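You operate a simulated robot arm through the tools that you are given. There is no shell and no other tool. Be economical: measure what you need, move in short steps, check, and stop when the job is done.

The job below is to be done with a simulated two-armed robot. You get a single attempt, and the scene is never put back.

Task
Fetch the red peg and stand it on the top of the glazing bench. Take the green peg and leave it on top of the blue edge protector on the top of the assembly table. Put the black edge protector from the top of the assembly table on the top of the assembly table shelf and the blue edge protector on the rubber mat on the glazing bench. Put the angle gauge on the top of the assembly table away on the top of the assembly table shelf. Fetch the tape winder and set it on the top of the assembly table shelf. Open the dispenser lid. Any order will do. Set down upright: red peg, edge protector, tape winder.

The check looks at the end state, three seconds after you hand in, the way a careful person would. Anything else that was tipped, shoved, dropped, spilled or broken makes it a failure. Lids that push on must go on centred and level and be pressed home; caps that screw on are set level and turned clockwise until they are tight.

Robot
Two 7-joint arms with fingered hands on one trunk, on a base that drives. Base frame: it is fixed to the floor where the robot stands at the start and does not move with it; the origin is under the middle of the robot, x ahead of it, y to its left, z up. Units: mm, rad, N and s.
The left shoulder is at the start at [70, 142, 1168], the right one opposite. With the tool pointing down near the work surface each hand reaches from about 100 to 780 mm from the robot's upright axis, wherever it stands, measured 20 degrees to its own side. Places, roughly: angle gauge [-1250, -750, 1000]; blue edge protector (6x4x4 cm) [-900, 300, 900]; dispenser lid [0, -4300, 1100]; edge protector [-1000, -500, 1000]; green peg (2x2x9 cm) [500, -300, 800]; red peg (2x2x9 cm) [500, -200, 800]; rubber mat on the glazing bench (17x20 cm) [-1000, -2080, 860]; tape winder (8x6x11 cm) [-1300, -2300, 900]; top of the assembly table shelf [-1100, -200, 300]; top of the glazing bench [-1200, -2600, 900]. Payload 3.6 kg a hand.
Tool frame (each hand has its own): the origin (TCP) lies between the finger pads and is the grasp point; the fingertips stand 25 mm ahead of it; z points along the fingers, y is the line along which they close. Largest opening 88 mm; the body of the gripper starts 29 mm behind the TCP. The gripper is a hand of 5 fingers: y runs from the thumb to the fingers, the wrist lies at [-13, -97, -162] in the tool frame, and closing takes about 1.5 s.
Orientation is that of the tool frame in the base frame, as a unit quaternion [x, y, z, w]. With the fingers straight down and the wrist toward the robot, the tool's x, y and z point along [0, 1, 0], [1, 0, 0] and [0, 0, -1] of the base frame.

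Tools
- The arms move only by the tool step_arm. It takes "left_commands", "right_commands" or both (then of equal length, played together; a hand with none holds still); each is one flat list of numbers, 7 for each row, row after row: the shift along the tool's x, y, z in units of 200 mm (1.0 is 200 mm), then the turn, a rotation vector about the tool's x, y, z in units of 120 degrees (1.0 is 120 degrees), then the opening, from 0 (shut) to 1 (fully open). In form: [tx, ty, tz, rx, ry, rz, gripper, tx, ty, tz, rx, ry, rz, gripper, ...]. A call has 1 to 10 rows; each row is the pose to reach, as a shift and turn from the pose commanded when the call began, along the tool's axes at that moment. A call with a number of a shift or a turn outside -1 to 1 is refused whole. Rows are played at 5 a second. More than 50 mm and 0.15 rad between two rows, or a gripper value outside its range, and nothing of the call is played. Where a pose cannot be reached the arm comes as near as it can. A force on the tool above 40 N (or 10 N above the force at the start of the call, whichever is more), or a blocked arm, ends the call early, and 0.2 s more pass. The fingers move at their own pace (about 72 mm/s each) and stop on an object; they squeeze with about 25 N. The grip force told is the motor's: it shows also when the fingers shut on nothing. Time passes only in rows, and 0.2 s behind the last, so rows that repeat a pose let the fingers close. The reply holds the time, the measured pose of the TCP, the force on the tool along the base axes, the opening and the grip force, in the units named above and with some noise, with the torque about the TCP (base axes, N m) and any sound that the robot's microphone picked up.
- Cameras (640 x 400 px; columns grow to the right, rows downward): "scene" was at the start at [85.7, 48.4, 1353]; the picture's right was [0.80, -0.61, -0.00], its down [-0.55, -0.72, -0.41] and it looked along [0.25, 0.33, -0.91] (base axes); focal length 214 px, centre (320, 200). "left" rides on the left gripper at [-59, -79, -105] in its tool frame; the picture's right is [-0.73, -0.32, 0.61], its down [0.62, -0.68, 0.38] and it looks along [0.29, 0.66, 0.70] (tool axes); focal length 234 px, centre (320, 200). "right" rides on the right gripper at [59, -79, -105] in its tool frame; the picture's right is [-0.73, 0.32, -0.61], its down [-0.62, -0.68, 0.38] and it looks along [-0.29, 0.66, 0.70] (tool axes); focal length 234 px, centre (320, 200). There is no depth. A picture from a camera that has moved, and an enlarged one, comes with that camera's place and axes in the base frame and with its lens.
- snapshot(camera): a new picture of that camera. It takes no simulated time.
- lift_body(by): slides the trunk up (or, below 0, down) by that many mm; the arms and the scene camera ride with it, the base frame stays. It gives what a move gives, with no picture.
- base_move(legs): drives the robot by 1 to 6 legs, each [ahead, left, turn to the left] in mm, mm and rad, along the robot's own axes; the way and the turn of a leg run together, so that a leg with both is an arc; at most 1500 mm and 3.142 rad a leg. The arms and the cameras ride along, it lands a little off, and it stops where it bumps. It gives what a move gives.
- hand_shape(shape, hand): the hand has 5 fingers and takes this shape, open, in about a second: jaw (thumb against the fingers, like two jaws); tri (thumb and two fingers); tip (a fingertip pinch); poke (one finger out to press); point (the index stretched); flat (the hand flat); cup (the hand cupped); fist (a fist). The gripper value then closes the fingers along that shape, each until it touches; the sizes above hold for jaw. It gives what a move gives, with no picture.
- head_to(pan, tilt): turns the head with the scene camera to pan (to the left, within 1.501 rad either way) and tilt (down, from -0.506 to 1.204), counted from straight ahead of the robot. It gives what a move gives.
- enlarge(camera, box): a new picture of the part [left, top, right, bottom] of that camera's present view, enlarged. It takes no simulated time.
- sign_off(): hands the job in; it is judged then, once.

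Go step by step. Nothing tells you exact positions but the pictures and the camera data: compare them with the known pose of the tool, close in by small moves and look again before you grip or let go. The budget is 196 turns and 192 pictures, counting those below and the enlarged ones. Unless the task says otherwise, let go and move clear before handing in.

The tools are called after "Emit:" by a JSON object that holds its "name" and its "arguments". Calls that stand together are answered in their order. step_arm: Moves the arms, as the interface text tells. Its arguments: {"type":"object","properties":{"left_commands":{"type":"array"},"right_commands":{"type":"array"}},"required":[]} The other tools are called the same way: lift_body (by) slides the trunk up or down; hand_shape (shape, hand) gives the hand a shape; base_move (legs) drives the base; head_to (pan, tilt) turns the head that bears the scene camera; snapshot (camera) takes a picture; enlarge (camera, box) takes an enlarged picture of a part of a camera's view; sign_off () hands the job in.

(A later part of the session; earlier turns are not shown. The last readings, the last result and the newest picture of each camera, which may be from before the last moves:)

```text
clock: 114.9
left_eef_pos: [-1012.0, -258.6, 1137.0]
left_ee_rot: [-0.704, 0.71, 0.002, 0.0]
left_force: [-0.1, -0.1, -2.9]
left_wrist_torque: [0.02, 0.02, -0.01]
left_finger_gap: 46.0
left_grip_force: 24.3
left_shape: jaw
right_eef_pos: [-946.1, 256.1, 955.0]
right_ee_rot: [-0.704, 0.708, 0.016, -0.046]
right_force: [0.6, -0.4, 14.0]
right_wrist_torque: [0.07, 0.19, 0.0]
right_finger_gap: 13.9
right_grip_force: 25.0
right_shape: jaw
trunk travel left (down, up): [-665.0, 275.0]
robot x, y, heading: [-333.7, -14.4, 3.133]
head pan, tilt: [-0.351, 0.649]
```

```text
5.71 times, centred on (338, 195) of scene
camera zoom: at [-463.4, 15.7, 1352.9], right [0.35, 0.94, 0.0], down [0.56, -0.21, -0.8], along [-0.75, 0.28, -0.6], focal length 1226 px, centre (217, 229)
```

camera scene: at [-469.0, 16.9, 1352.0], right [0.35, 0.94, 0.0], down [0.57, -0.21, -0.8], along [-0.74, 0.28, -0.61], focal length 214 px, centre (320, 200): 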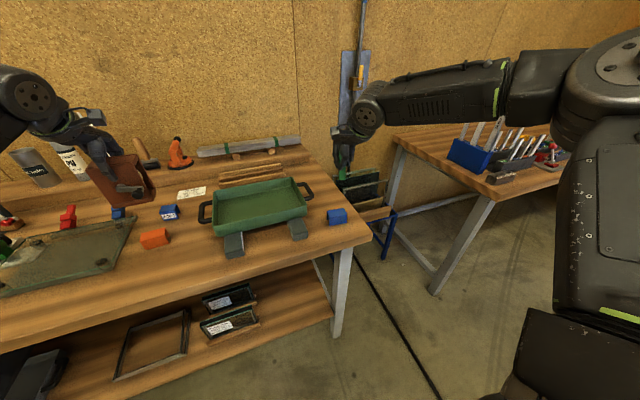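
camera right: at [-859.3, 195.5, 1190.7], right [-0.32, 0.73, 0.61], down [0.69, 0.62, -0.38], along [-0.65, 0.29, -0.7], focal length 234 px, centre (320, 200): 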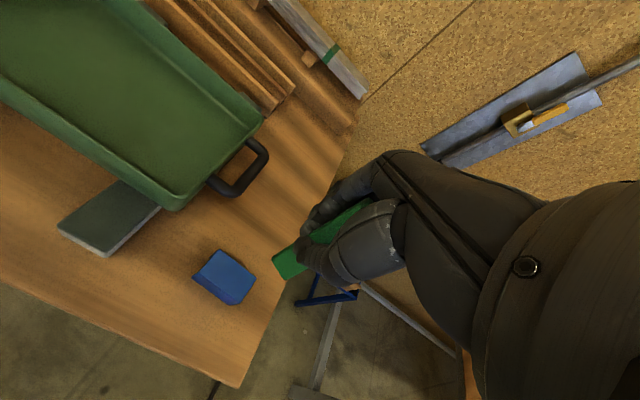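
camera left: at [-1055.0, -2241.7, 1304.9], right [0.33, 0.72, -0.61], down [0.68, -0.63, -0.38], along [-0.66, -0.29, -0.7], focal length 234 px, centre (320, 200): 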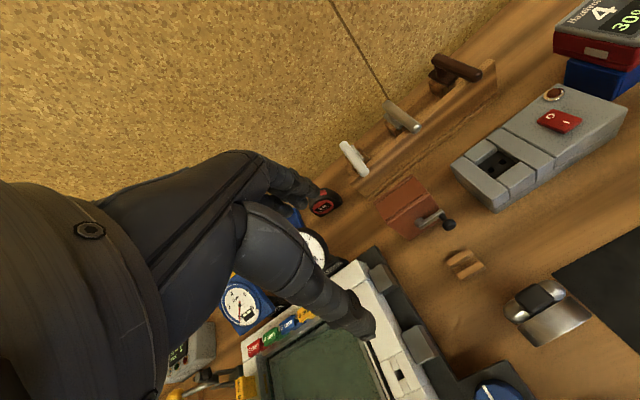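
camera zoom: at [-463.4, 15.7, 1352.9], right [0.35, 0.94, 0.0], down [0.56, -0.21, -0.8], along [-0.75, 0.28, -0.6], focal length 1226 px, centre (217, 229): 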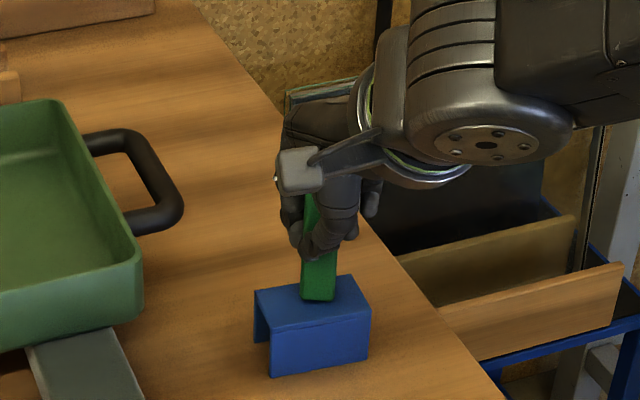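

The peg is touching the stand near its centre at 14 N. Releasing slowly.

Emit:
{"name": "step_arm", "arguments": {"right_commands": [0, 0, 0, 0, 0, 0, 0.25, 0, 0, 0, 0, 0, 0, 0.35, 0, 0, 0, 0, 0, 0, 0.5, 0, 0, 0, 0, 0, 0, 0.7, 0, 0, 0, 0, 0, 0, 0.9, 0, 0, 0, 0, 0, 0, 1, 0, 0, 0, 0, 0, 0, 1]}}

Emit:
{"name": "enlarge", "arguments": {"camera": "scene", "box": [298, 160, 378, 230]}}

Emit:
{"name": "enlarge", "arguments": {"camera": "right", "box": [220, 180, 380, 280]}}

```text
clock: 116.5
left_eef_pos: [-1015.5, -257.7, 1135.5]
left_ee_rot: [-0.704, 0.71, -0.001, 0.001]
left_force: [-0.2, -0.3, -2.5]
left_wrist_torque: [0.02, 0.04, 0.01]
left_finger_gap: 45.8
left_grip_force: 24.8
left_shape: jaw
right_eef_pos: [-949.1, 256.0, 950.0]
right_ee_rot: [-0.704, 0.709, 0.013, -0.043]
right_force: [-0.2, -0.6, 0.0]
right_wrist_torque: [0.0, 0.0, 0.03]
right_finger_gap: 87.6
right_grip_force: 0.0
right_shape: jaw
trunk travel left (down, up): [-665.0, 275.0]
robot x, y, heading: [-335.0, -11.9, 3.128]
head pan, tilt: [-0.351, 0.649]
```

```text
5.71 times, centred on (338, 195) of scene
camera zoom: at [-467.6, 17.3, 1352.1], right [0.35, 0.94, 0.0], down [0.57, -0.21, -0.8], along [-0.75, 0.28, -0.61], focal length 1226 px, centre (217, 229)
```

zoom: 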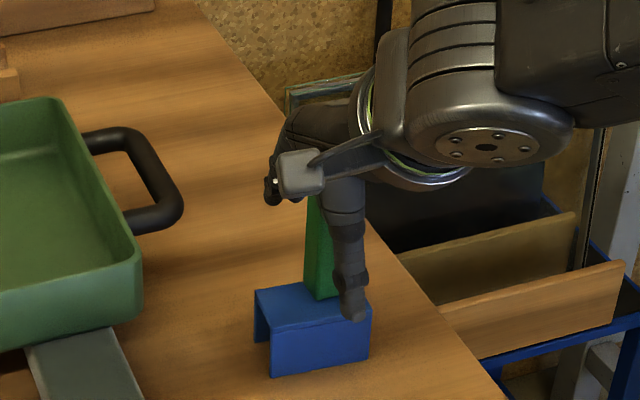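

```text
4.00 times, centred on (300, 230) of right
camera zoom: at [-861.8, 201.8, 1050.4], right [-0.27, 0.75, 0.6], down [0.65, 0.6, -0.46], along [-0.71, 0.27, -0.65], focal length 937 px, centre (400, 80)
```

zoom: 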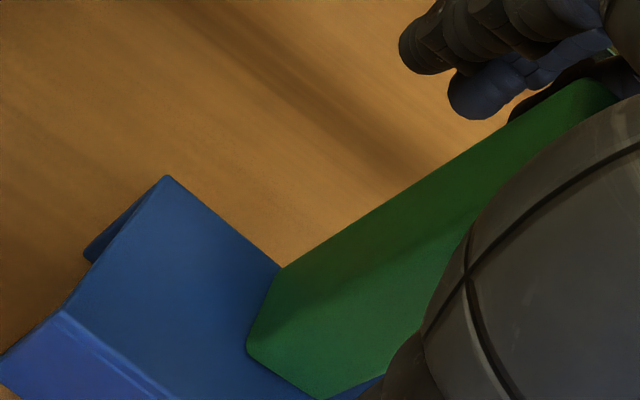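

The green peg stands on the stand. I'll raise the hand straight up away from it.

Emit:
{"name": "step_arm", "arguments": {"right_commands": [0.004, 0.008, -0.1, 0, 0, 0, 1, 0.009, 0.016, -0.2, 0, 0, 0, 1, 0.017, 0.032, -0.4, 0, 0, 0, 1, 0.026, 0.048, -0.6, 0, 0, 0, 1, 0.026, 0.048, -0.6, 0.019, -0.01, 0, 1, 0.026, 0.048, -0.6, 0.038, -0.02, 0, 1]}}

Emit:
{"name": "base_move", "arguments": {"legs": [[-150, 0, 0]]}}

Emit:
{"name": "head_to", "arguments": {"pan": -0.2, "tilt": 0.8}}

Emit:
{"name": "snapshot", "arguments": {"camera": "scene"}}

```text
clock: 117.9
left_eef_pos: [-1016.0, -258.0, 1136.1]
left_ee_rot: [-0.705, 0.71, -0.001, 0.001]
left_force: [0.3, -0.7, -2.7]
left_wrist_torque: [-0.02, 0.07, 0.0]
left_finger_gap: 46.0
left_grip_force: 25.2
left_shape: jaw
right_eef_pos: [-948.8, 257.8, 1071.5]
right_ee_rot: [-0.705, 0.71, -0.001, 0.0]
right_force: [0.3, 0.5, 0.3]
right_wrist_torque: [0.01, 0.03, 0.01]
right_finger_gap: 87.8
right_grip_force: 0.0
right_shape: jaw
trunk travel left (down, up): [-665.0, 275.0]
robot x, y, heading: [-332.5, -11.9, 3.138]
head pan, tilt: [-0.351, 0.649]
```

```text
clock: 119.3
left_eef_pos: [-863.4, -259.1, 1134.7]
left_ee_rot: [-0.705, 0.709, 0.0, 0.001]
left_force: [0.0, 0.4, -2.3]
left_wrist_torque: [-0.03, 0.04, 0.01]
left_finger_gap: 46.1
left_grip_force: 25.2
left_shape: jaw
right_eef_pos: [-800.5, 256.8, 1070.7]
right_ee_rot: [-0.705, 0.709, -0.001, 0.0]
right_force: [0.4, 0.1, -0.1]
right_wrist_torque: [-0.02, 0.0, -0.01]
right_finger_gap: 87.6
right_grip_force: 0.0
right_shape: jaw
trunk travel left (down, up): [-665.0, 275.0]
robot x, y, heading: [-183.2, -14.6, 3.136]
head pan, tilt: [-0.351, 0.649]
```

```text
clock: 120.0
left_eef_pos: [-862.2, -259.1, 1135.5]
left_ee_rot: [-0.705, 0.709, 0.0, 0.0]
left_force: [0.4, 0.0, -2.2]
left_wrist_torque: [0.01, 0.0, 0.0]
left_finger_gap: 46.1
left_grip_force: 25.4
left_shape: jaw
right_eef_pos: [-797.1, 257.0, 1071.2]
right_ee_rot: [-0.705, 0.709, 0.0, 0.0]
right_force: [0.7, -0.5, -0.3]
right_wrist_torque: [0.0, -0.01, 0.0]
right_finger_gap: 87.7
right_grip_force: 0.1
right_shape: jaw
trunk travel left (down, up): [-665.0, 275.0]
robot x, y, heading: [-182.8, -17.3, 3.131]
head pan, tilt: [-0.201, 0.799]
```

```text
93 pictures are left
camera scene: at [-312.8, 2.2, 1339.7], right [0.21, 0.98, 0.0], down [0.7, -0.15, -0.7], along [-0.68, 0.14, -0.72], focal length 214 px, centre (320, 200)
```

scene: 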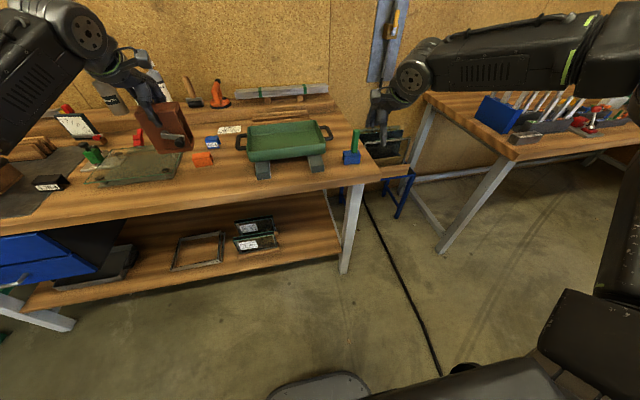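

The green peg stands on the blue stand. Next is the winder: the free right-hand part of the shelf is around y 50–200 with its front edge near x -885 and z about 320. I'll shift right, retract the arms clear of the table and lower the trunk.

Emit:
{"name": "base_move", "arguments": {"legs": [[0, -350, 0], [-70, 0, 0]]}}

Emit:
{"name": "step_arm", "arguments": {"left_commands": [0, -0.2, 0, 0, 0, 0, 0, 0, -0.4, 0, 0, 0, 0, 0, 0, -0.6, 0, 0, 0, 0, 0, 0, -0.7, 0, 0, 0, 0, 0], "right_commands": [-0.1, -0.2, 0, 0, 0, 0, 1, -0.2, -0.4, 0, 0, 0, 0, 1, -0.2, -0.6, 0, 0, 0, 0, 1, -0.2, -0.7, 0, 0, 0, 0, 1]}}

Emit:
{"name": "lift_body", "arguments": {"by": -430}}

Emit:
{"name": "head_to", "arguments": {"pan": 0.3, "tilt": 0.35}}

Emit:
{"name": "snapshot", "arguments": {"camera": "scene"}}

```text
clock: 122.9
left_eef_pos: [-793.8, 88.7, 1134.5]
left_ee_rot: [-0.707, 0.707, -0.001, 0.0]
left_force: [-0.3, -0.6, -2.4]
left_wrist_torque: [0.0, 0.03, -0.01]
left_finger_gap: 45.9
left_grip_force: 25.3
left_shape: jaw
right_eef_pos: [-729.4, 607.5, 1069.8]
right_ee_rot: [-0.706, 0.708, -0.001, 0.001]
right_force: [0.0, 0.3, 0.0]
right_wrist_torque: [0.0, 0.01, 0.01]
right_finger_gap: 87.6
right_grip_force: 0.2
right_shape: jaw
trunk travel left (down, up): [-665.0, 275.0]
robot x, y, heading: [-113.9, 337.5, 3.137]
head pan, tilt: [-0.201, 0.799]
```

```text
clock: 123.9
left_eef_pos: [-650.4, 91.7, 1136.1]
left_ee_rot: [-0.706, 0.708, -0.001, 0.001]
left_force: [-0.9, 0.2, -2.1]
left_wrist_torque: [-0.02, 0.03, 0.0]
left_finger_gap: 45.8
left_grip_force: 24.6
left_shape: jaw
right_eef_pos: [-587.0, 646.2, 1069.7]
right_ee_rot: [-0.707, 0.708, 0.0, 0.0]
right_force: [0.1, -0.4, -0.2]
right_wrist_torque: [0.01, 0.0, 0.01]
right_finger_gap: 87.4
right_grip_force: 0.1
right_shape: jaw
trunk travel left (down, up): [-665.0, 275.0]
robot x, y, heading: [-109.2, 335.8, 3.142]
head pan, tilt: [-0.201, 0.799]
```

```text
refused: -430 is not a number from -400 to 400
```

```text
clock: 124.8
left_eef_pos: [-651.4, 90.3, 1136.1]
left_ee_rot: [-0.706, 0.708, -0.001, 0.0]
left_force: [0.7, -0.7, -3.2]
left_wrist_torque: [-0.01, 0.03, -0.01]
left_finger_gap: 45.7
left_grip_force: 24.9
left_shape: jaw
right_eef_pos: [-588.6, 646.2, 1069.7]
right_ee_rot: [-0.706, 0.708, 0.0, 0.001]
right_force: [-0.5, 0.4, -0.2]
right_wrist_torque: [0.0, 0.04, 0.0]
right_finger_gap: 87.6
right_grip_force: 0.0
right_shape: jaw
trunk travel left (down, up): [-665.0, 275.0]
robot x, y, heading: [-112.1, 337.7, 3.139]
head pan, tilt: [0.3, 0.351]
```

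```text
92 pictures are left
camera scene: at [-252.8, 310.1, 1379.1], right [-0.29, 0.96, 0.0], down [0.33, 0.1, -0.94], along [-0.9, -0.27, -0.34], focal length 214 px, centre (320, 200)
```

scene: 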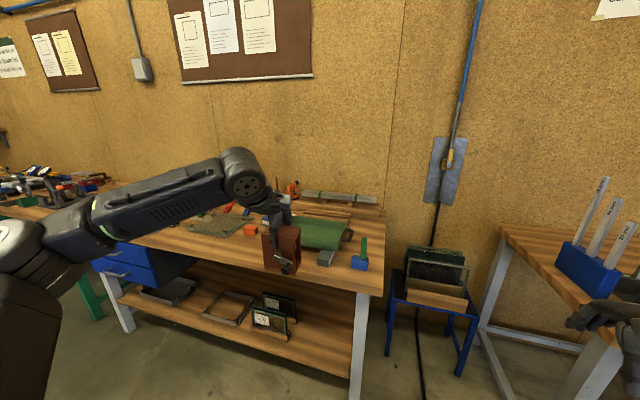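

The trunk limit per call is 400, so I'll lower in one 400 step and check the view under the table.

Emit:
{"name": "lift_body", "arguments": {"by": -400}}

Emit:
{"name": "head_to", "arguments": {"pan": 0.25, "tilt": 0.5}}

Emit:
{"name": "snapshot", "arguments": {"camera": "scene"}}

Emit:
{"name": "snapshot", "arguments": {"camera": "left"}}

```text
clock: 128.6
left_eef_pos: [-650.2, 92.3, 736.4]
left_ee_rot: [-0.706, 0.708, 0.0, 0.0]
left_force: [-0.6, -0.1, -2.1]
left_wrist_torque: [-0.04, 0.02, -0.03]
left_finger_gap: 45.8
left_grip_force: 25.3
left_shape: jaw
right_eef_pos: [-587.4, 646.2, 669.2]
right_ee_rot: [-0.706, 0.708, 0.0, 0.0]
right_force: [-0.1, 0.3, -0.4]
right_wrist_torque: [0.03, 0.02, -0.02]
right_finger_gap: 87.6
right_grip_force: 0.1
right_shape: jaw
trunk travel left (down, up): [-265.0, 675.0]
robot x, y, heading: [-115.4, 336.0, 3.138]
head pan, tilt: [0.3, 0.351]
```

```text
clock: 129.3
left_eef_pos: [-649.7, 90.8, 736.4]
left_ee_rot: [-0.706, 0.708, 0.0, 0.001]
left_force: [-0.1, -0.5, -2.8]
left_wrist_torque: [-0.04, 0.0, -0.05]
left_finger_gap: 46.0
left_grip_force: 25.0
left_shape: jaw
right_eef_pos: [-588.1, 646.0, 670.0]
right_ee_rot: [-0.706, 0.708, 0.001, 0.0]
right_force: [0.3, -0.8, -0.4]
right_wrist_torque: [0.01, 0.0, 0.04]
right_finger_gap: 87.6
right_grip_force: 0.1
right_shape: jaw
trunk travel left (down, up): [-265.0, 675.0]
robot x, y, heading: [-110.6, 337.7, 3.139]
head pan, tilt: [0.25, 0.499]
```

```text
91 pictures are left
camera scene: at [-252.0, 315.1, 965.6], right [-0.24, 0.97, 0.0], down [0.46, 0.12, -0.88], along [-0.85, -0.21, -0.48], focal length 214 px, centre (320, 200)
```

scene: 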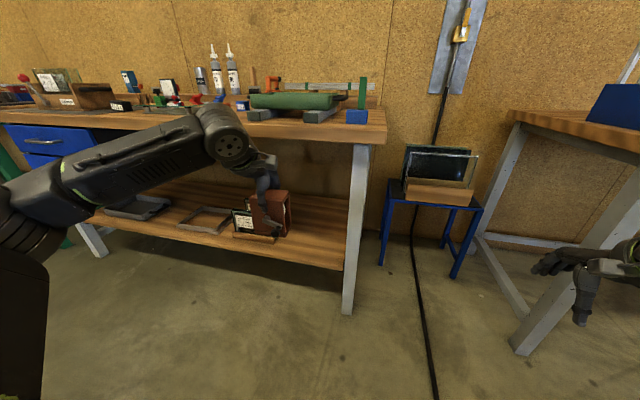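

```text
90 pictures are left
camera left: at [-571.3, 148.9, 843.0], right [0.33, 0.73, -0.61], down [0.68, -0.63, -0.38], along [-0.66, -0.29, -0.7], focal length 234 px, centre (320, 200)
```

left: 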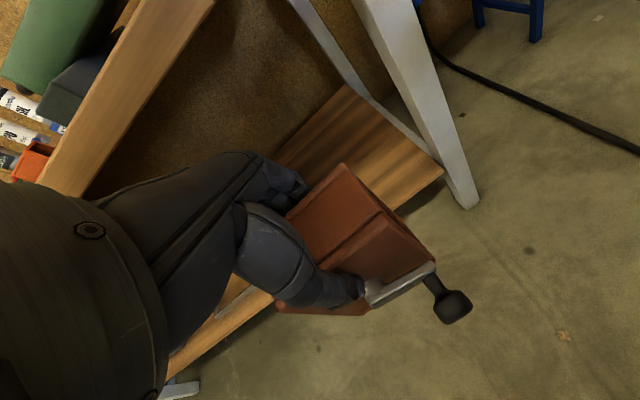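

The shelf surface is at about z 283 with the front right corner near (-903, 250). I'll lower the trunk and left hand to carry height, then drive in so the winder enters over the shelf.

Emit:
{"name": "lift_body", "arguments": {"by": -120}}

Emit:
{"name": "step_arm", "arguments": {"left_commands": [0, 0, 0.2, 0, 0, 0, 0, 0, 0, 0.4, 0, 0, 0, 0, 0, 0, 0.6, 0, 0, 0, 0, 0, 0, 0.8, 0, 0, 0, 0, 0, 0, 0.9, 0, 0, 0, 0], "right_commands": [0, -0.12, -0.05, 0, 0, 0, 1, 0, -0.24, -0.1, 0, 0, 0, 1, 0, -0.36, -0.1, 0, 0, 0, 1, 0, -0.48, -0.1, 0, 0, 0, 1, 0, -0.5, -0.1, 0, 0, 0, 1]}}

Emit:
{"name": "base_move", "arguments": {"legs": [[0, -75, 0], [200, 0, 0]]}}

Emit:
{"name": "snapshot", "arguments": {"camera": "scene"}}

Emit:
{"name": "snapshot", "arguments": {"camera": "left"}}

```text
clock: 130.8
left_eef_pos: [-650.5, 90.4, 615.9]
left_ee_rot: [-0.706, 0.708, -0.001, 0.001]
left_force: [-0.1, 0.7, -3.0]
left_wrist_torque: [-0.04, 0.03, 0.01]
left_finger_gap: 45.7
left_grip_force: 24.9
left_shape: jaw
right_eef_pos: [-587.4, 645.7, 548.9]
right_ee_rot: [-0.706, 0.708, 0.0, -0.001]
right_force: [0.3, -0.4, 0.9]
right_wrist_torque: [0.01, 0.04, 0.04]
right_finger_gap: 87.8
right_grip_force: 0.0
right_shape: jaw
trunk travel left (down, up): [-145.0, 795.0]
robot x, y, heading: [-113.5, 337.0, 3.142]
head pan, tilt: [0.25, 0.499]
```

```text
clock: 132.0
left_eef_pos: [-650.3, 90.8, 436.1]
left_ee_rot: [-0.707, 0.708, -0.001, 0.001]
left_force: [0.0, 0.0, -2.2]
left_wrist_torque: [-0.02, 0.01, 0.0]
left_finger_gap: 45.7
left_grip_force: 24.4
left_shape: jaw
right_eef_pos: [-488.4, 646.5, 570.3]
right_ee_rot: [-0.707, 0.707, -0.001, 0.001]
right_force: [-0.4, -0.2, 0.4]
right_wrist_torque: [-0.02, 0.0, -0.04]
right_finger_gap: 87.6
right_grip_force: 0.1
right_shape: jaw
trunk travel left (down, up): [-145.0, 795.0]
robot x, y, heading: [-112.4, 331.2, 3.142]
head pan, tilt: [0.25, 0.499]
```

```text
clock: 134.2
left_eef_pos: [-847.0, 164.5, 437.0]
left_ee_rot: [-0.706, 0.708, 0.0, 0.001]
left_force: [-0.8, 0.6, -3.4]
left_wrist_torque: [0.03, 0.04, -0.03]
left_finger_gap: 45.6
left_grip_force: 24.8
left_shape: jaw
right_eef_pos: [-685.0, 722.5, 570.5]
right_ee_rot: [-0.707, 0.708, 0.0, -0.001]
right_force: [-0.1, -1.1, 1.3]
right_wrist_torque: [0.0, 0.0, 0.05]
right_finger_gap: 87.8
right_grip_force: 0.1
right_shape: jaw
trunk travel left (down, up): [-145.0, 795.0]
robot x, y, heading: [-305.6, 413.0, 3.138]
head pan, tilt: [0.25, 0.499]
```

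```text
89 pictures are left
camera scene: at [-448.6, 390.7, 845.5], right [-0.25, 0.97, 0.0], down [0.46, 0.12, -0.88], along [-0.85, -0.22, -0.48], focal length 214 px, centre (320, 200)
```

scene: 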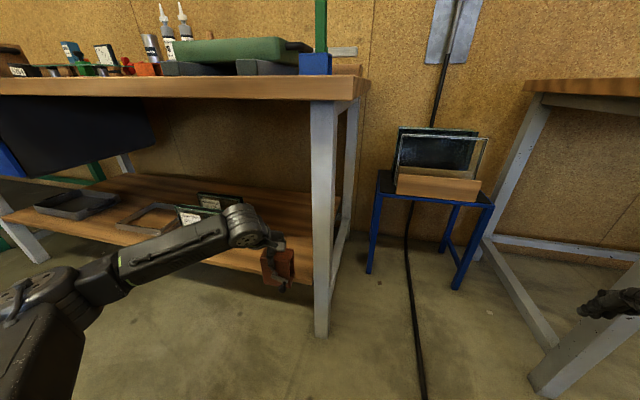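

```text
88 pictures are left
camera left: at [-767.7, 223.9, 542.7], right [0.32, 0.73, -0.61], down [0.68, -0.62, -0.38], along [-0.66, -0.29, -0.7], focal length 234 px, centre (320, 200)
```

left: 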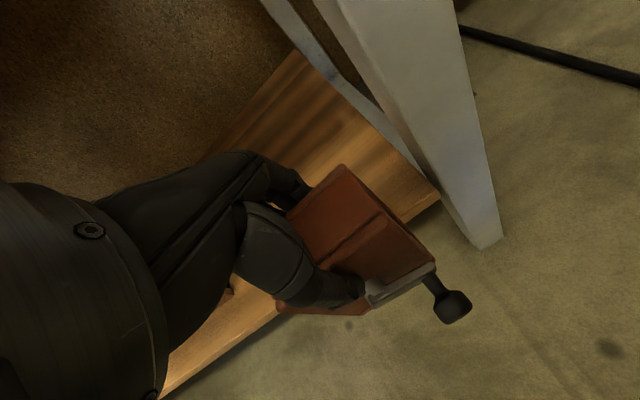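

The shelf corner checks out at (-903, 250, 283). I'll reach forward so the winder is well over the shelf, slightly away from the leg.

Emit:
{"name": "step_arm", "arguments": {"left_commands": [0.02, 0.2, 0, 0, 0, 0, 0, 0.05, 0.4, 0, 0, 0, 0, 0, 0.07, 0.59, 0, 0, 0, 0, 0, 0.07, 0.59, 0.1, 0, 0, 0, 0, 0.07, 0.59, 0.19, 0, 0, 0, 0]}}

Emit:
{"name": "enlarge", "arguments": {"camera": "scene", "box": [190, 170, 350, 300]}}

Emit:
{"name": "snapshot", "arguments": {"camera": "left"}}

```text
clock: 135.4
left_eef_pos: [-963.6, 151.6, 398.6]
left_ee_rot: [0.708, -0.707, 0.0, 0.001]
left_force: [0.8, -0.4, -0.9]
left_wrist_torque: [-0.02, -0.04, -0.05]
left_finger_gap: 45.6
left_grip_force: 24.7
left_shape: jaw
right_eef_pos: [-685.5, 721.8, 570.7]
right_ee_rot: [-0.707, 0.707, -0.001, 0.0]
right_force: [0.9, 0.3, -0.4]
right_wrist_torque: [0.01, 0.01, 0.01]
right_finger_gap: 87.6
right_grip_force: 0.1
right_shape: jaw
trunk travel left (down, up): [-145.0, 795.0]
robot x, y, heading: [-307.4, 409.3, 3.136]
head pan, tilt: [0.25, 0.499]
```

```text
3.08 times, centred on (270, 235) of scene
camera zoom: at [-448.4, 390.7, 845.7], right [-0.25, 0.97, 0.0], down [0.46, 0.12, -0.88], along [-0.85, -0.22, -0.48], focal length 660 px, centre (474, 92)
```

zoom: 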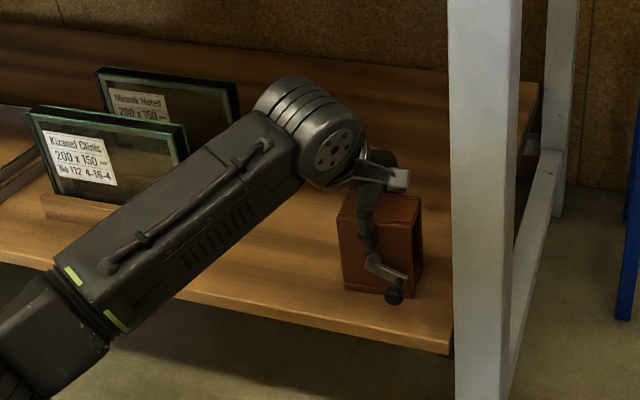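

```text
86 pictures are left
camera left: at [-884.5, 210.8, 504.2], right [0.32, 0.73, -0.61], down [0.68, -0.62, -0.38], along [-0.66, -0.29, -0.7], focal length 234 px, centre (320, 200)
```

left: 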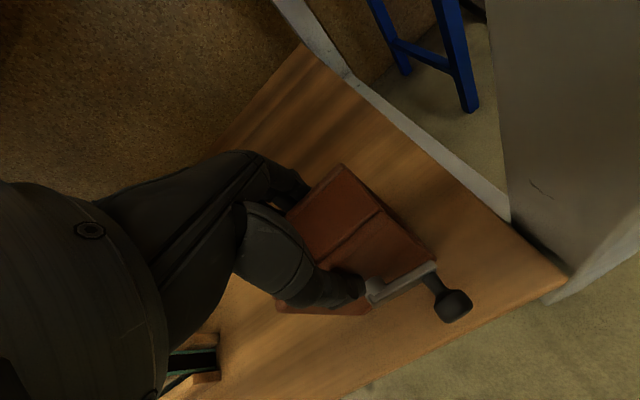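

The winder is over the shelf, clear of the leg, and almost down. I'll lower it gently to contact.

Emit:
{"name": "step_arm", "arguments": {"left_commands": [0, 0, 0.015, 0, 0, 0, 0, 0, 0, 0.03, 0, 0, 0, 0, 0, 0, 0.045, 0, 0, 0, 0]}}

```text
clock: 136.2
left_eef_pos: [-964.9, 153.4, 395.1]
left_ee_rot: [-0.707, 0.707, 0.002, -0.004]
left_force: [-3.6, -3.6, 27.7]
left_wrist_torque: [-0.06, -0.13, -0.03]
left_finger_gap: 47.1
left_grip_force: 25.0
left_shape: jaw
right_eef_pos: [-683.7, 721.6, 571.7]
right_ee_rot: [-0.707, 0.707, 0.001, -0.002]
right_force: [-1.4, 0.5, 0.8]
right_wrist_torque: [0.01, 0.01, -0.01]
right_finger_gap: 88.0
right_grip_force: 0.1
right_shape: jaw
trunk travel left (down, up): [-145.0, 795.0]
robot x, y, heading: [-308.1, 409.2, 3.136]
head pan, tilt: [0.25, 0.499]
```

It's down firmly at 28 N. I'll ease off, open and rise clear.

Emit:
{"name": "step_arm", "arguments": {"left_commands": [0, 0, -0.03, 0, 0, 0, 0, 0, 0, -0.03, 0, 0, 0, 0.65, 0, 0, -0.03, 0, 0, 0, 0.75, 0, 0, -0.03, 0, 0, 0, 0.85, 0, 0, -0.03, 0, 0, 0, 0.85, 0, 0, -0.13, 0, 0, 0, 0.85, 0, 0, -0.28, 0, 0, 0, 0.85, 0, 0, -0.42, 0, 0, 0, 0.85]}}

Emit:
{"name": "enlarge", "arguments": {"camera": "scene", "box": [190, 170, 350, 300]}}

```text
clock: 138.1
left_eef_pos: [-964.6, 153.9, 475.7]
left_ee_rot: [-0.706, 0.708, -0.001, 0.0]
left_force: [-0.7, 0.7, -0.1]
left_wrist_torque: [0.01, 0.01, 0.0]
left_finger_gap: 74.5
left_grip_force: 0.0
left_shape: jaw
right_eef_pos: [-684.8, 721.0, 569.2]
right_ee_rot: [-0.707, 0.708, -0.001, -0.001]
right_force: [-0.8, 0.1, -0.6]
right_wrist_torque: [-0.01, -0.04, 0.04]
right_finger_gap: 87.3
right_grip_force: 0.1
right_shape: jaw
trunk travel left (down, up): [-145.0, 795.0]
robot x, y, heading: [-310.3, 413.3, 3.14]
head pan, tilt: [0.25, 0.499]
```

```text
3.08 times, centred on (270, 235) of scene
camera zoom: at [-448.4, 390.8, 845.5], right [-0.25, 0.97, 0.0], down [0.46, 0.12, -0.88], along [-0.85, -0.22, -0.48], focal length 660 px, centre (474, 92)
```

zoom: 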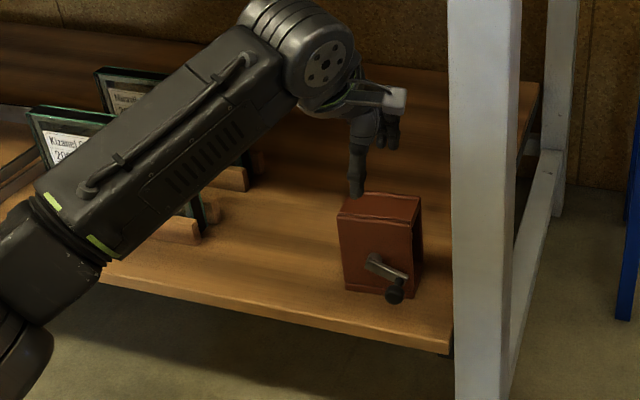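

The winder stands on the shelf. I'll back out, raise the trunk, and drive to the station in front of the black protector and angle gauge.

Emit:
{"name": "base_move", "arguments": {"legs": [[-260, 0, 0]]}}

Emit:
{"name": "lift_body", "arguments": {"by": 400}}

Emit:
{"name": "lift_body", "arguments": {"by": 200}}

Emit:
{"name": "base_move", "arguments": {"legs": [[0, 940, 0], [200, 0, 0]]}}

Emit:
{"name": "head_to", "arguments": {"pan": 0.15, "tilt": 0.65}}

Emit:
{"name": "snapshot", "arguments": {"camera": "scene"}}

```text
clock: 139.9
left_eef_pos: [-703.3, 151.0, 475.1]
left_ee_rot: [-0.707, 0.707, 0.0, 0.0]
left_force: [-0.2, 0.4, -0.7]
left_wrist_torque: [0.05, -0.04, 0.02]
left_finger_gap: 74.7
left_grip_force: 0.0
left_shape: jaw
right_eef_pos: [-424.6, 720.9, 568.9]
right_ee_rot: [-0.707, 0.708, 0.0, -0.001]
right_force: [0.7, 0.0, -0.6]
right_wrist_torque: [-0.01, -0.01, 0.03]
right_finger_gap: 87.9
right_grip_force: 0.0
right_shape: jaw
trunk travel left (down, up): [-145.0, 795.0]
robot x, y, heading: [-49.0, 410.7, 3.14]
head pan, tilt: [0.25, 0.499]
```

```text
clock: 143.8
left_eef_pos: [-703.4, 151.8, 875.6]
left_ee_rot: [-0.707, 0.707, 0.0, 0.001]
left_force: [0.2, -1.1, -0.3]
left_wrist_torque: [-0.01, -0.04, 0.0]
left_finger_gap: 74.5
left_grip_force: 0.1
left_shape: jaw
right_eef_pos: [-424.4, 721.1, 970.2]
right_ee_rot: [0.707, -0.707, 0.001, 0.001]
right_force: [0.0, 0.1, 0.2]
right_wrist_torque: [0.0, -0.03, 0.01]
right_finger_gap: 88.0
right_grip_force: 0.0
right_shape: jaw
trunk travel left (down, up): [-545.0, 395.0]
robot x, y, heading: [-47.1, 409.4, 3.137]
head pan, tilt: [0.25, 0.499]
```

```text
clock: 145.9
left_eef_pos: [-703.9, 152.1, 1076.1]
left_ee_rot: [0.707, -0.707, 0.001, -0.001]
left_force: [-0.4, -0.4, 0.0]
left_wrist_torque: [0.03, 0.02, -0.01]
left_finger_gap: 74.5
left_grip_force: 0.0
left_shape: jaw
right_eef_pos: [-424.5, 720.1, 1170.8]
right_ee_rot: [0.707, -0.707, 0.001, 0.001]
right_force: [0.3, -0.3, -0.5]
right_wrist_torque: [0.01, -0.01, -0.02]
right_finger_gap: 87.7
right_grip_force: 0.1
right_shape: jaw
trunk travel left (down, up): [-745.0, 195.0]
robot x, y, heading: [-49.8, 411.0, 3.138]
head pan, tilt: [0.25, 0.499]
```

```text
clock: 152.0
left_eef_pos: [-887.6, -798.8, 1075.9]
left_ee_rot: [0.714, -0.7, 0.0, 0.0]
left_force: [-0.9, 0.3, 0.4]
left_wrist_torque: [0.0, -0.01, -0.02]
left_finger_gap: 74.7
left_grip_force: 0.1
left_shape: jaw
right_eef_pos: [-620.4, -223.9, 1171.2]
right_ee_rot: [0.714, -0.7, -0.001, 0.002]
right_force: [0.1, -0.5, -0.7]
right_wrist_torque: [-0.01, 0.0, 0.01]
right_finger_gap: 87.7
right_grip_force: 0.1
right_shape: jaw
trunk travel left (down, up): [-745.0, 195.0]
robot x, y, heading: [-237.7, -528.1, -3.122]
head pan, tilt: [0.25, 0.499]
```

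```text
clock: 152.7
left_eef_pos: [-890.0, -797.4, 1075.1]
left_ee_rot: [0.714, -0.7, 0.001, -0.002]
left_force: [0.2, 0.0, 0.1]
left_wrist_torque: [-0.02, 0.02, 0.02]
left_finger_gap: 74.7
left_grip_force: 0.1
left_shape: jaw
right_eef_pos: [-621.2, -224.7, 1170.1]
right_ee_rot: [0.714, -0.7, 0.001, 0.0]
right_force: [0.2, 1.0, -0.9]
right_wrist_torque: [0.01, 0.0, -0.03]
right_finger_gap: 87.7
right_grip_force: 0.0
right_shape: jaw
trunk travel left (down, up): [-745.0, 195.0]
robot x, y, heading: [-239.9, -525.1, -3.122]
head pan, tilt: [0.15, 0.649]
```

```text
84 pictures are left
camera scene: at [-376.4, -541.1, 1432.1], right [-0.17, 0.99, 0.0], down [0.6, 0.1, -0.8], along [-0.79, -0.13, -0.6], focal length 214 px, centre (320, 200)
```

scene: 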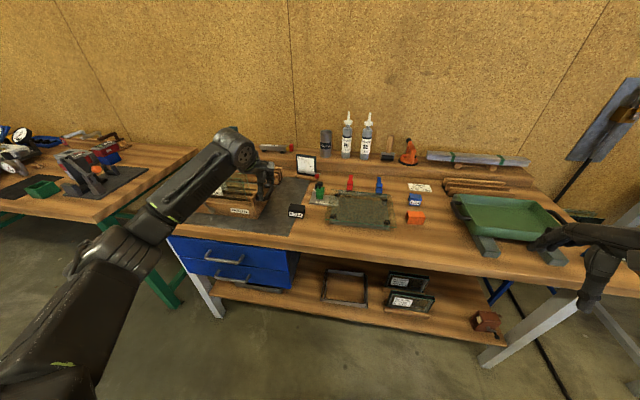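

The black protector is at about (-1008, -740). I'll correct the heading, move closer and zoom in.

Emit:
{"name": "base_move", "arguments": {"legs": [[140, 0, -0.02]]}}

Emit:
{"name": "step_arm", "arguments": {"left_commands": [-0.15, -0.05, 0, 0, 0, 0, 1, -0.28, -0.1, 0, 0, 0, 0, 1]}}

Emit:
{"name": "snapshot", "arguments": {"camera": "left"}}

Emit:
{"name": "enlarge", "arguments": {"camera": "scene", "box": [220, 140, 420, 265]}}

```text
clock: 154.0
left_eef_pos: [-1033.4, -785.8, 1076.3]
left_ee_rot: [-0.707, 0.707, 0.001, 0.0]
left_force: [0.1, -0.6, 0.5]
left_wrist_torque: [-0.02, -0.02, -0.01]
left_finger_gap: 74.3
left_grip_force: 0.0
left_shape: jaw
right_eef_pos: [-753.2, -217.2, 1171.0]
right_ee_rot: [-0.707, 0.708, 0.001, -0.001]
right_force: [0.5, -0.3, -0.5]
right_wrist_torque: [-0.03, 0.01, 0.01]
right_finger_gap: 87.6
right_grip_force: 0.1
right_shape: jaw
trunk travel left (down, up): [-745.0, 195.0]
robot x, y, heading: [-378.6, -528.8, 3.136]
head pan, tilt: [0.15, 0.649]
```

```text
clock: 154.6
left_eef_pos: [-1014.4, -728.3, 1074.3]
left_ee_rot: [-0.706, 0.708, 0.0, 0.001]
left_force: [0.3, 0.7, -0.3]
left_wrist_torque: [-0.03, -0.01, 0.0]
left_finger_gap: 87.9
left_grip_force: 0.0
left_shape: jaw
right_eef_pos: [-755.3, -216.7, 1169.7]
right_ee_rot: [-0.706, 0.708, -0.001, 0.0]
right_force: [-1.1, -0.4, -0.2]
right_wrist_torque: [0.0, 0.01, -0.02]
right_finger_gap: 87.9
right_grip_force: 0.0
right_shape: jaw
trunk travel left (down, up): [-745.0, 195.0]
robot x, y, heading: [-381.9, -525.0, 3.138]
head pan, tilt: [0.15, 0.649]
```

```text
83 pictures are left
camera left: at [-935.4, -669.7, 1180.2], right [0.32, 0.73, -0.61], down [0.68, -0.62, -0.38], along [-0.66, -0.29, -0.7], focal length 234 px, centre (320, 200)
```

left: 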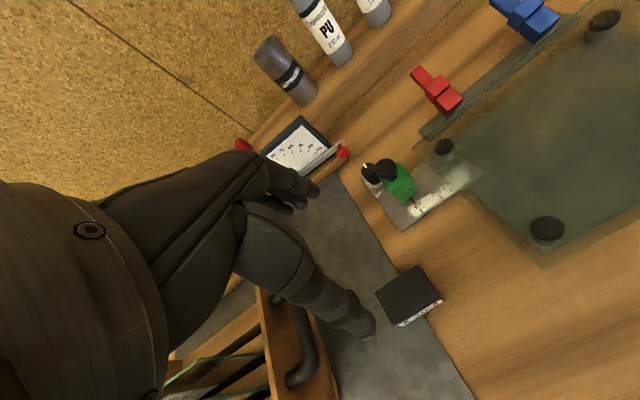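

```text
3.20 times, centred on (320, 202) of scene
camera zoom: at [-516.2, -538.5, 1432.2], right [-0.15, 0.99, 0.0], down [0.6, 0.09, -0.8], along [-0.79, -0.12, -0.6], focal length 686 px, centre (320, 192)
```

zoom: 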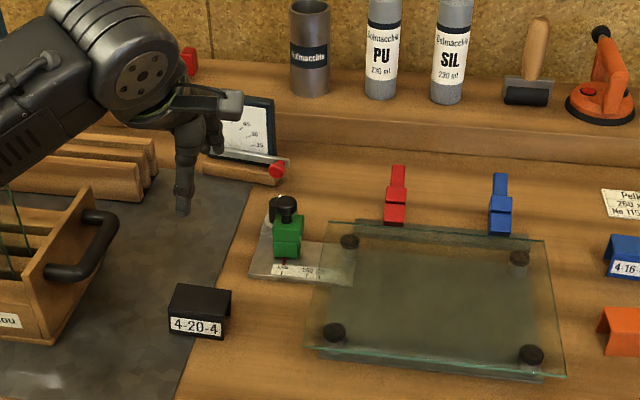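

The black protector's top is centred at about (-1010, -742) at z 888, 43 mm deep in x. I'll lower the trunk and bring the left hand down over it.

Emit:
{"name": "lift_body", "arguments": {"by": -100}}

Emit:
{"name": "step_arm", "arguments": {"left_commands": [0.04, -0.01, 0.1, 0, 0, 0, 0.9, 0.07, -0.02, 0.22, 0, 0, 0, 0.85, 0.07, -0.02, 0.3, 0, 0, 0, 0.85]}}

Emit:
{"name": "enlarge", "arguments": {"camera": "left", "box": [220, 150, 460, 300]}}

Emit:
{"name": "enlarge", "arguments": {"camera": "scene", "box": [220, 170, 348, 250]}}

```text
clock: 156.0
left_eef_pos: [-1015.2, -728.7, 974.0]
left_ee_rot: [-0.706, 0.708, 0.001, 0.0]
left_force: [-0.3, -0.4, 0.2]
left_wrist_torque: [0.01, -0.02, 0.02]
left_finger_gap: 87.5
left_grip_force: 0.0
left_shape: jaw
right_eef_pos: [-755.4, -218.6, 1072.1]
right_ee_rot: [-0.707, 0.707, -0.001, 0.0]
right_force: [0.8, -0.2, -1.1]
right_wrist_torque: [-0.01, -0.01, -0.02]
right_finger_gap: 87.3
right_grip_force: 0.1
right_shape: jaw
trunk travel left (down, up): [-645.0, 295.0]
robot x, y, heading: [-381.3, -525.3, 3.135]
head pan, tilt: [0.15, 0.649]
```

```text
clock: 156.8
left_eef_pos: [-1010.6, -742.6, 912.3]
left_ee_rot: [-0.706, 0.708, 0.0, 0.0]
left_force: [0.7, -0.3, -0.1]
left_wrist_torque: [-0.03, 0.01, 0.03]
left_finger_gap: 74.8
left_grip_force: 0.0
left_shape: jaw
right_eef_pos: [-755.0, -218.2, 1070.6]
right_ee_rot: [-0.707, 0.707, -0.001, 0.0]
right_force: [-0.9, 0.4, 0.5]
right_wrist_torque: [-0.02, -0.03, 0.0]
right_finger_gap: 87.6
right_grip_force: 0.0
right_shape: jaw
trunk travel left (down, up): [-645.0, 295.0]
robot x, y, heading: [-378.3, -526.2, 3.137]
head pan, tilt: [0.15, 0.649]
```

```text
2.67 times, centred on (340, 225) of left
camera zoom: at [-931.5, -684.4, 1018.2], right [0.32, 0.73, -0.61], down [0.68, -0.62, -0.38], along [-0.66, -0.29, -0.7], focal length 624 px, centre (267, 133)
```

zoom: 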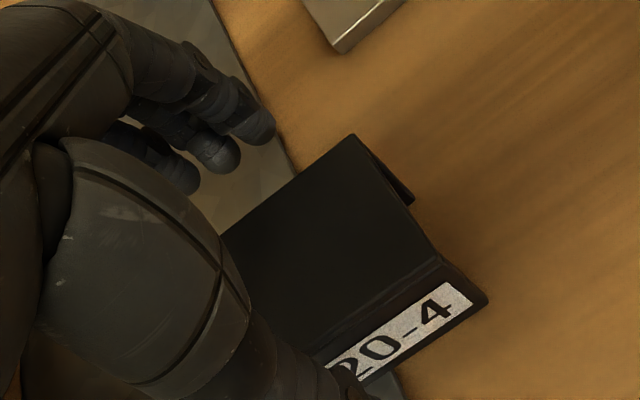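

```text
5.00 times, centred on (284, 210) of scene
camera zoom: at [-516.7, -539.2, 1332.2], right [-0.15, 0.99, 0.0], down [0.6, 0.09, -0.8], along [-0.79, -0.12, -0.6], focal length 1072 px, centre (500, 150)
```

zoom: 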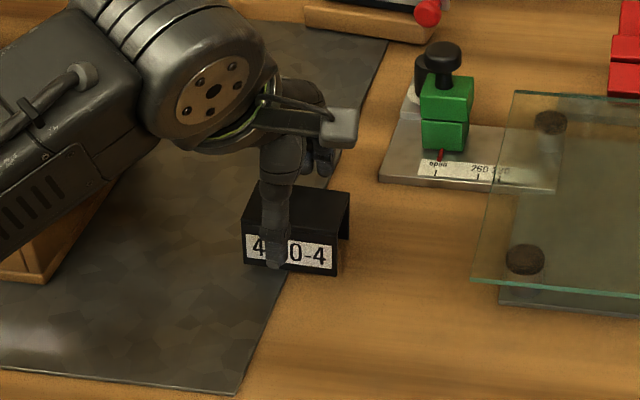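

The fingers straddle the block. I'll lower to z 882 and close.

Emit:
{"name": "step_arm", "arguments": {"left_commands": [-0.02, 0, 0.08, 0, 0, 0, 0.85, -0.02, 0, 0.15, 0, 0, 0, 0.85, -0.02, 0, 0.15, 0, 0, 0, 0.4, -0.02, 0, 0.15, 0, 0, 0, 0, -0.02, 0, 0.15, 0, 0, 0, 0, -0.02, 0, 0.15, 0, 0, 0, 0, -0.02, 0, 0.15, 0, 0, 0, 0, -0.02, 0, 0.15, 0, 0, 0, 0]}}

Emit:
{"name": "step_arm", "arguments": {"left_commands": [0, 0, -0.1, 0, 0, 0, 0, 0, 0, -0.3, 0, 0, 0, 0, 0, 0, -0.5, 0, 0, 0, 0, 0, 0, -0.7, 0, 0, 0, 0]}}

Emit:
{"name": "snapshot", "arguments": {"camera": "left"}}

```text
clock: 158.6
left_eef_pos: [-1009.7, -736.6, 885.2]
left_ee_rot: [-0.707, 0.707, 0.0, -0.002]
left_force: [-7.9, -0.1, 27.0]
left_wrist_torque: [-0.2, 1.29, -0.05]
left_finger_gap: 41.6
left_grip_force: 25.0
left_shape: jaw
right_eef_pos: [-752.9, -216.3, 1070.7]
right_ee_rot: [-0.707, 0.708, 0.001, -0.002]
right_force: [0.8, 0.9, 0.4]
right_wrist_torque: [-0.03, -0.01, 0.0]
right_finger_gap: 87.5
right_grip_force: 0.0
right_shape: jaw
trunk travel left (down, up): [-645.0, 295.0]
robot x, y, heading: [-379.1, -527.6, 3.144]
head pan, tilt: [0.15, 0.649]
```

```text
clock: 159.6
left_eef_pos: [-1008.8, -735.4, 1025.7]
left_ee_rot: [-0.707, 0.708, 0.0, 0.001]
left_force: [-0.2, 0.4, -0.2]
left_wrist_torque: [-0.03, 0.01, -0.03]
left_finger_gap: 37.2
left_grip_force: 25.1
left_shape: jaw
right_eef_pos: [-754.1, -217.7, 1070.5]
right_ee_rot: [-0.706, 0.708, 0.0, -0.001]
right_force: [0.0, 0.4, -0.9]
right_wrist_torque: [0.0, 0.0, -0.01]
right_finger_gap: 87.4
right_grip_force: 0.1
right_shape: jaw
trunk travel left (down, up): [-645.0, 295.0]
robot x, y, heading: [-381.2, -529.6, 3.138]
head pan, tilt: [0.15, 0.649]
```

```text
79 pictures are left
camera left: at [-929.2, -677.6, 1132.1], right [0.33, 0.72, -0.61], down [0.68, -0.63, -0.38], along [-0.66, -0.29, -0.7], focal length 234 px, centre (320, 200)
```

left: 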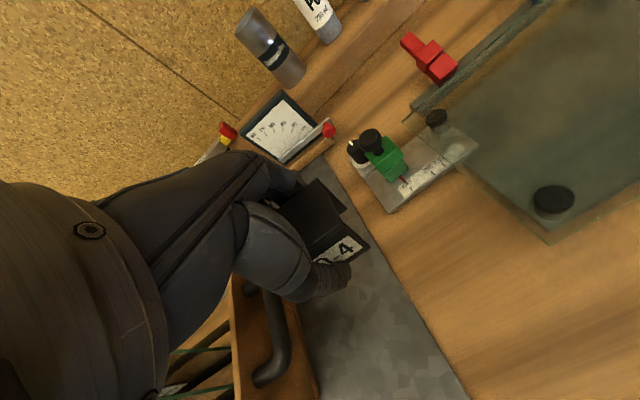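

The black protector is in the left hand. While here, I'll take the blue "4-16-4" protector with the right hand, so I move closer and measure it.

Emit:
{"name": "base_move", "arguments": {"legs": [[110, 0, 0]]}}

Emit:
{"name": "step_arm", "arguments": {"right_commands": [0.07, 0.2, 0, 0, 0, 0, 1, 0.14, 0.4, 0, 0, 0, 0, 1, 0.21, 0.6, 0, 0, 0, 0, 1, 0.28, 0.8, 0, 0, 0, 0, 1, 0.28, 0.95, 0, 0, 0, 0, 1]}}

Emit:
{"name": "head_to", "arguments": {"pan": -0.3, "tilt": 0.7}}

Emit:
{"name": "snapshot", "arguments": {"camera": "scene"}}

Emit:
{"name": "snapshot", "arguments": {"camera": "right"}}

```text
clock: 160.8
left_eef_pos: [-1120.3, -734.7, 1025.2]
left_ee_rot: [-0.705, 0.709, -0.001, -0.001]
left_force: [-1.0, -1.0, 0.7]
left_wrist_torque: [0.03, 0.0, -0.02]
left_finger_gap: 36.9
left_grip_force: 24.8
left_shape: jaw
right_eef_pos: [-864.6, -216.9, 1070.5]
right_ee_rot: [-0.705, 0.709, 0.0, 0.0]
right_force: [0.3, 0.3, 0.1]
right_wrist_torque: [0.04, -0.03, -0.01]
right_finger_gap: 87.7
right_grip_force: 0.1
right_shape: jaw
trunk travel left (down, up): [-645.0, 295.0]
robot x, y, heading: [-487.1, -525.9, 3.143]
head pan, tilt: [0.15, 0.649]
```

```text
clock: 162.0
left_eef_pos: [-1121.0, -733.4, 1025.0]
left_ee_rot: [-0.705, 0.709, -0.001, 0.0]
left_force: [-0.1, -0.9, 0.1]
left_wrist_torque: [-0.01, 0.01, -0.02]
left_finger_gap: 36.7
left_grip_force: 25.3
left_shape: jaw
right_eef_pos: [-1056.8, -271.4, 1070.8]
right_ee_rot: [-0.705, 0.709, -0.001, 0.0]
right_force: [-0.3, 0.7, -0.3]
right_wrist_torque: [0.0, 0.01, 0.01]
right_finger_gap: 87.8
right_grip_force: 0.1
right_shape: jaw
trunk travel left (down, up): [-645.0, 295.0]
robot x, y, heading: [-489.7, -525.9, 3.139]
head pan, tilt: [0.15, 0.649]
```

```text
clock: 162.9
left_eef_pos: [-1121.1, -733.6, 1025.5]
left_ee_rot: [-0.705, 0.709, -0.001, 0.002]
left_force: [0.7, 0.0, -0.1]
left_wrist_torque: [-0.01, -0.01, -0.01]
left_finger_gap: 37.0
left_grip_force: 24.5
left_shape: jaw
right_eef_pos: [-1057.2, -271.5, 1070.8]
right_ee_rot: [-0.705, 0.709, 0.0, 0.0]
right_force: [-0.8, 0.0, 0.8]
right_wrist_torque: [0.02, 0.0, -0.01]
right_finger_gap: 87.7
right_grip_force: 0.1
right_shape: jaw
trunk travel left (down, up): [-645.0, 295.0]
robot x, y, heading: [-492.1, -523.5, 3.134]
head pan, tilt: [-0.3, 0.7]
```

```text
78 pictures are left
camera scene: at [-622.1, -500.4, 1327.9], right [0.3, 0.95, 0.0], down [0.61, -0.19, -0.76], along [-0.73, 0.23, -0.64], focal length 214 px, centre (320, 200)
```

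scene: 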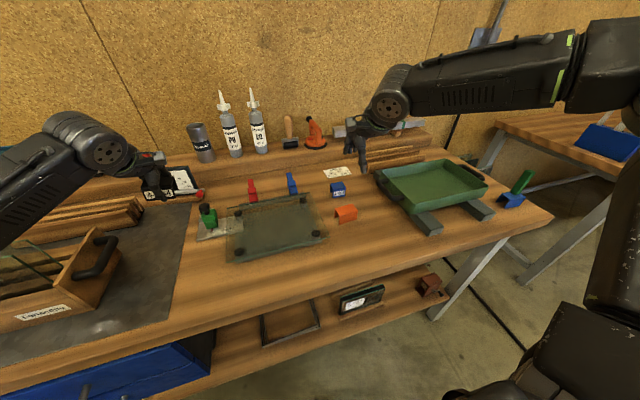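

```text
77 pictures are left
camera right: at [-976.3, -330.6, 1175.3], right [-0.32, 0.73, 0.61], down [0.68, 0.62, -0.38], along [-0.66, 0.29, -0.7], focal length 234 px, centre (320, 200)
```

right: 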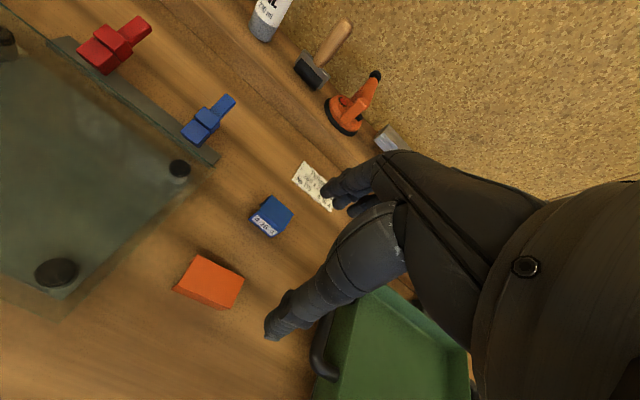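

I'll zoom in on the small blue protector in both views.

Emit:
{"name": "enlarge", "arguments": {"camera": "right", "box": [200, 170, 360, 270]}}

Emit:
{"name": "enlarge", "arguments": {"camera": "scene", "box": [290, 140, 386, 230]}}

```text
4.00 times, centred on (280, 220) of right
camera zoom: at [-976.3, -330.6, 1175.3], right [-0.32, 0.73, 0.61], down [0.68, 0.62, -0.38], along [-0.66, 0.29, -0.7], focal length 937 px, centre (480, 120)
```

zoom: 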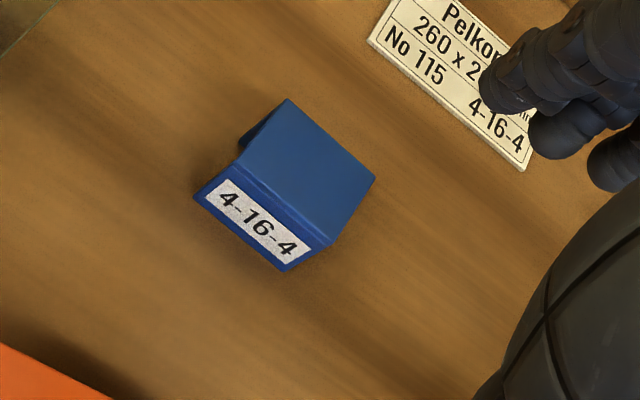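

```text
4.44 times, centred on (338, 185) of scene
camera zoom: at [-622.1, -500.4, 1327.9], right [0.3, 0.95, 0.0], down [0.61, -0.19, -0.76], along [-0.73, 0.23, -0.64], focal length 953 px, centre (240, 267)
```

zoom: 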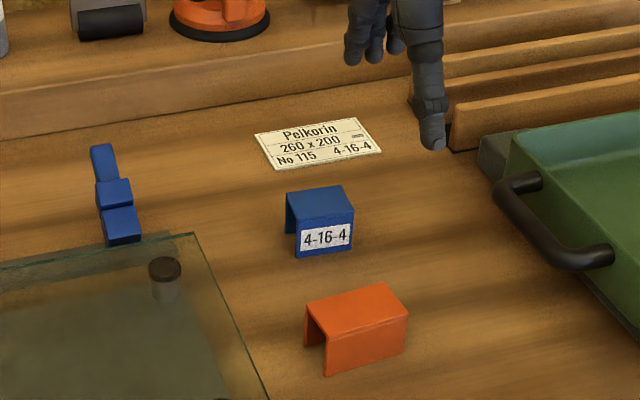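

The small blue protector's top is centred at about (-1170, -265), 36 mm deep. I'll bring the right hand over it.

Emit:
{"name": "step_arm", "arguments": {"right_commands": [-0.01, 0.2, 0.1, 0, 0, 0, 0.85, -0.02, 0.4, 0.2, 0, 0, 0, 0.85, -0.025, 0.56, 0.35, 0, 0, 0, 0.85, -0.025, 0.56, 0.55, 0, 0, 0, 0.85, -0.025, 0.56, 0.75, 0, 0, 0, 0.85]}}

Emit:
{"name": "enlarge", "arguments": {"camera": "right", "box": [180, 150, 420, 300]}}

Emit:
{"name": "enlarge", "arguments": {"camera": "scene", "box": [290, 140, 386, 230]}}

```text
clock: 164.1
left_eef_pos: [-1122.3, -732.9, 1024.7]
left_ee_rot: [-0.705, 0.709, -0.002, 0.001]
left_force: [0.2, -0.2, 0.1]
left_wrist_torque: [-0.02, 0.04, -0.01]
left_finger_gap: 36.8
left_grip_force: 24.9
left_shape: jaw
right_eef_pos: [-1163.0, -263.9, 921.6]
right_ee_rot: [-0.705, 0.709, 0.0, -0.001]
right_force: [0.0, 0.1, 0.4]
right_wrist_torque: [0.02, 0.0, -0.03]
right_finger_gap: 75.0
right_grip_force: 0.0
right_shape: jaw
right hand out of reach, approached as far as the arm can: row 5
trunk travel left (down, up): [-645.0, 295.0]
robot x, y, heading: [-489.3, -525.4, 3.135]
head pan, tilt: [-0.3, 0.7]
```

```text
2.67 times, centred on (300, 225) of right
camera zoom: at [-1084.9, -322.2, 1025.0], right [-0.32, 0.73, 0.61], down [0.68, 0.62, -0.38], along [-0.66, 0.29, -0.7], focal length 624 px, centre (373, 133)
```

zoom: 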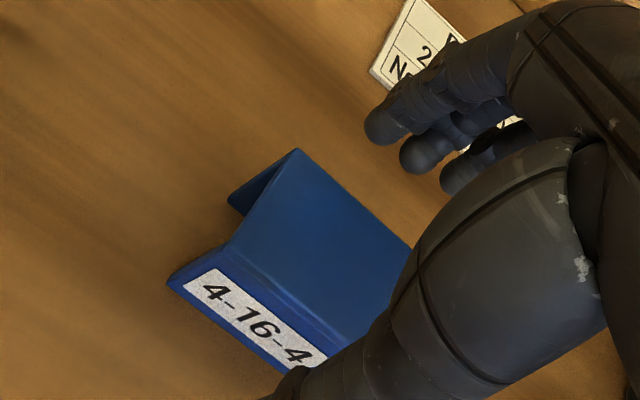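

```text
4.44 times, centred on (338, 185) of scene
camera zoom: at [-622.5, -499.9, 1327.8], right [0.3, 0.95, 0.0], down [0.61, -0.19, -0.76], along [-0.73, 0.23, -0.64], focal length 953 px, centre (240, 267)
```

zoom: 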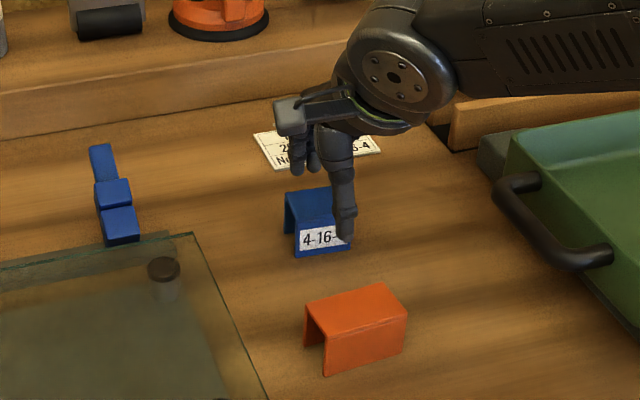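

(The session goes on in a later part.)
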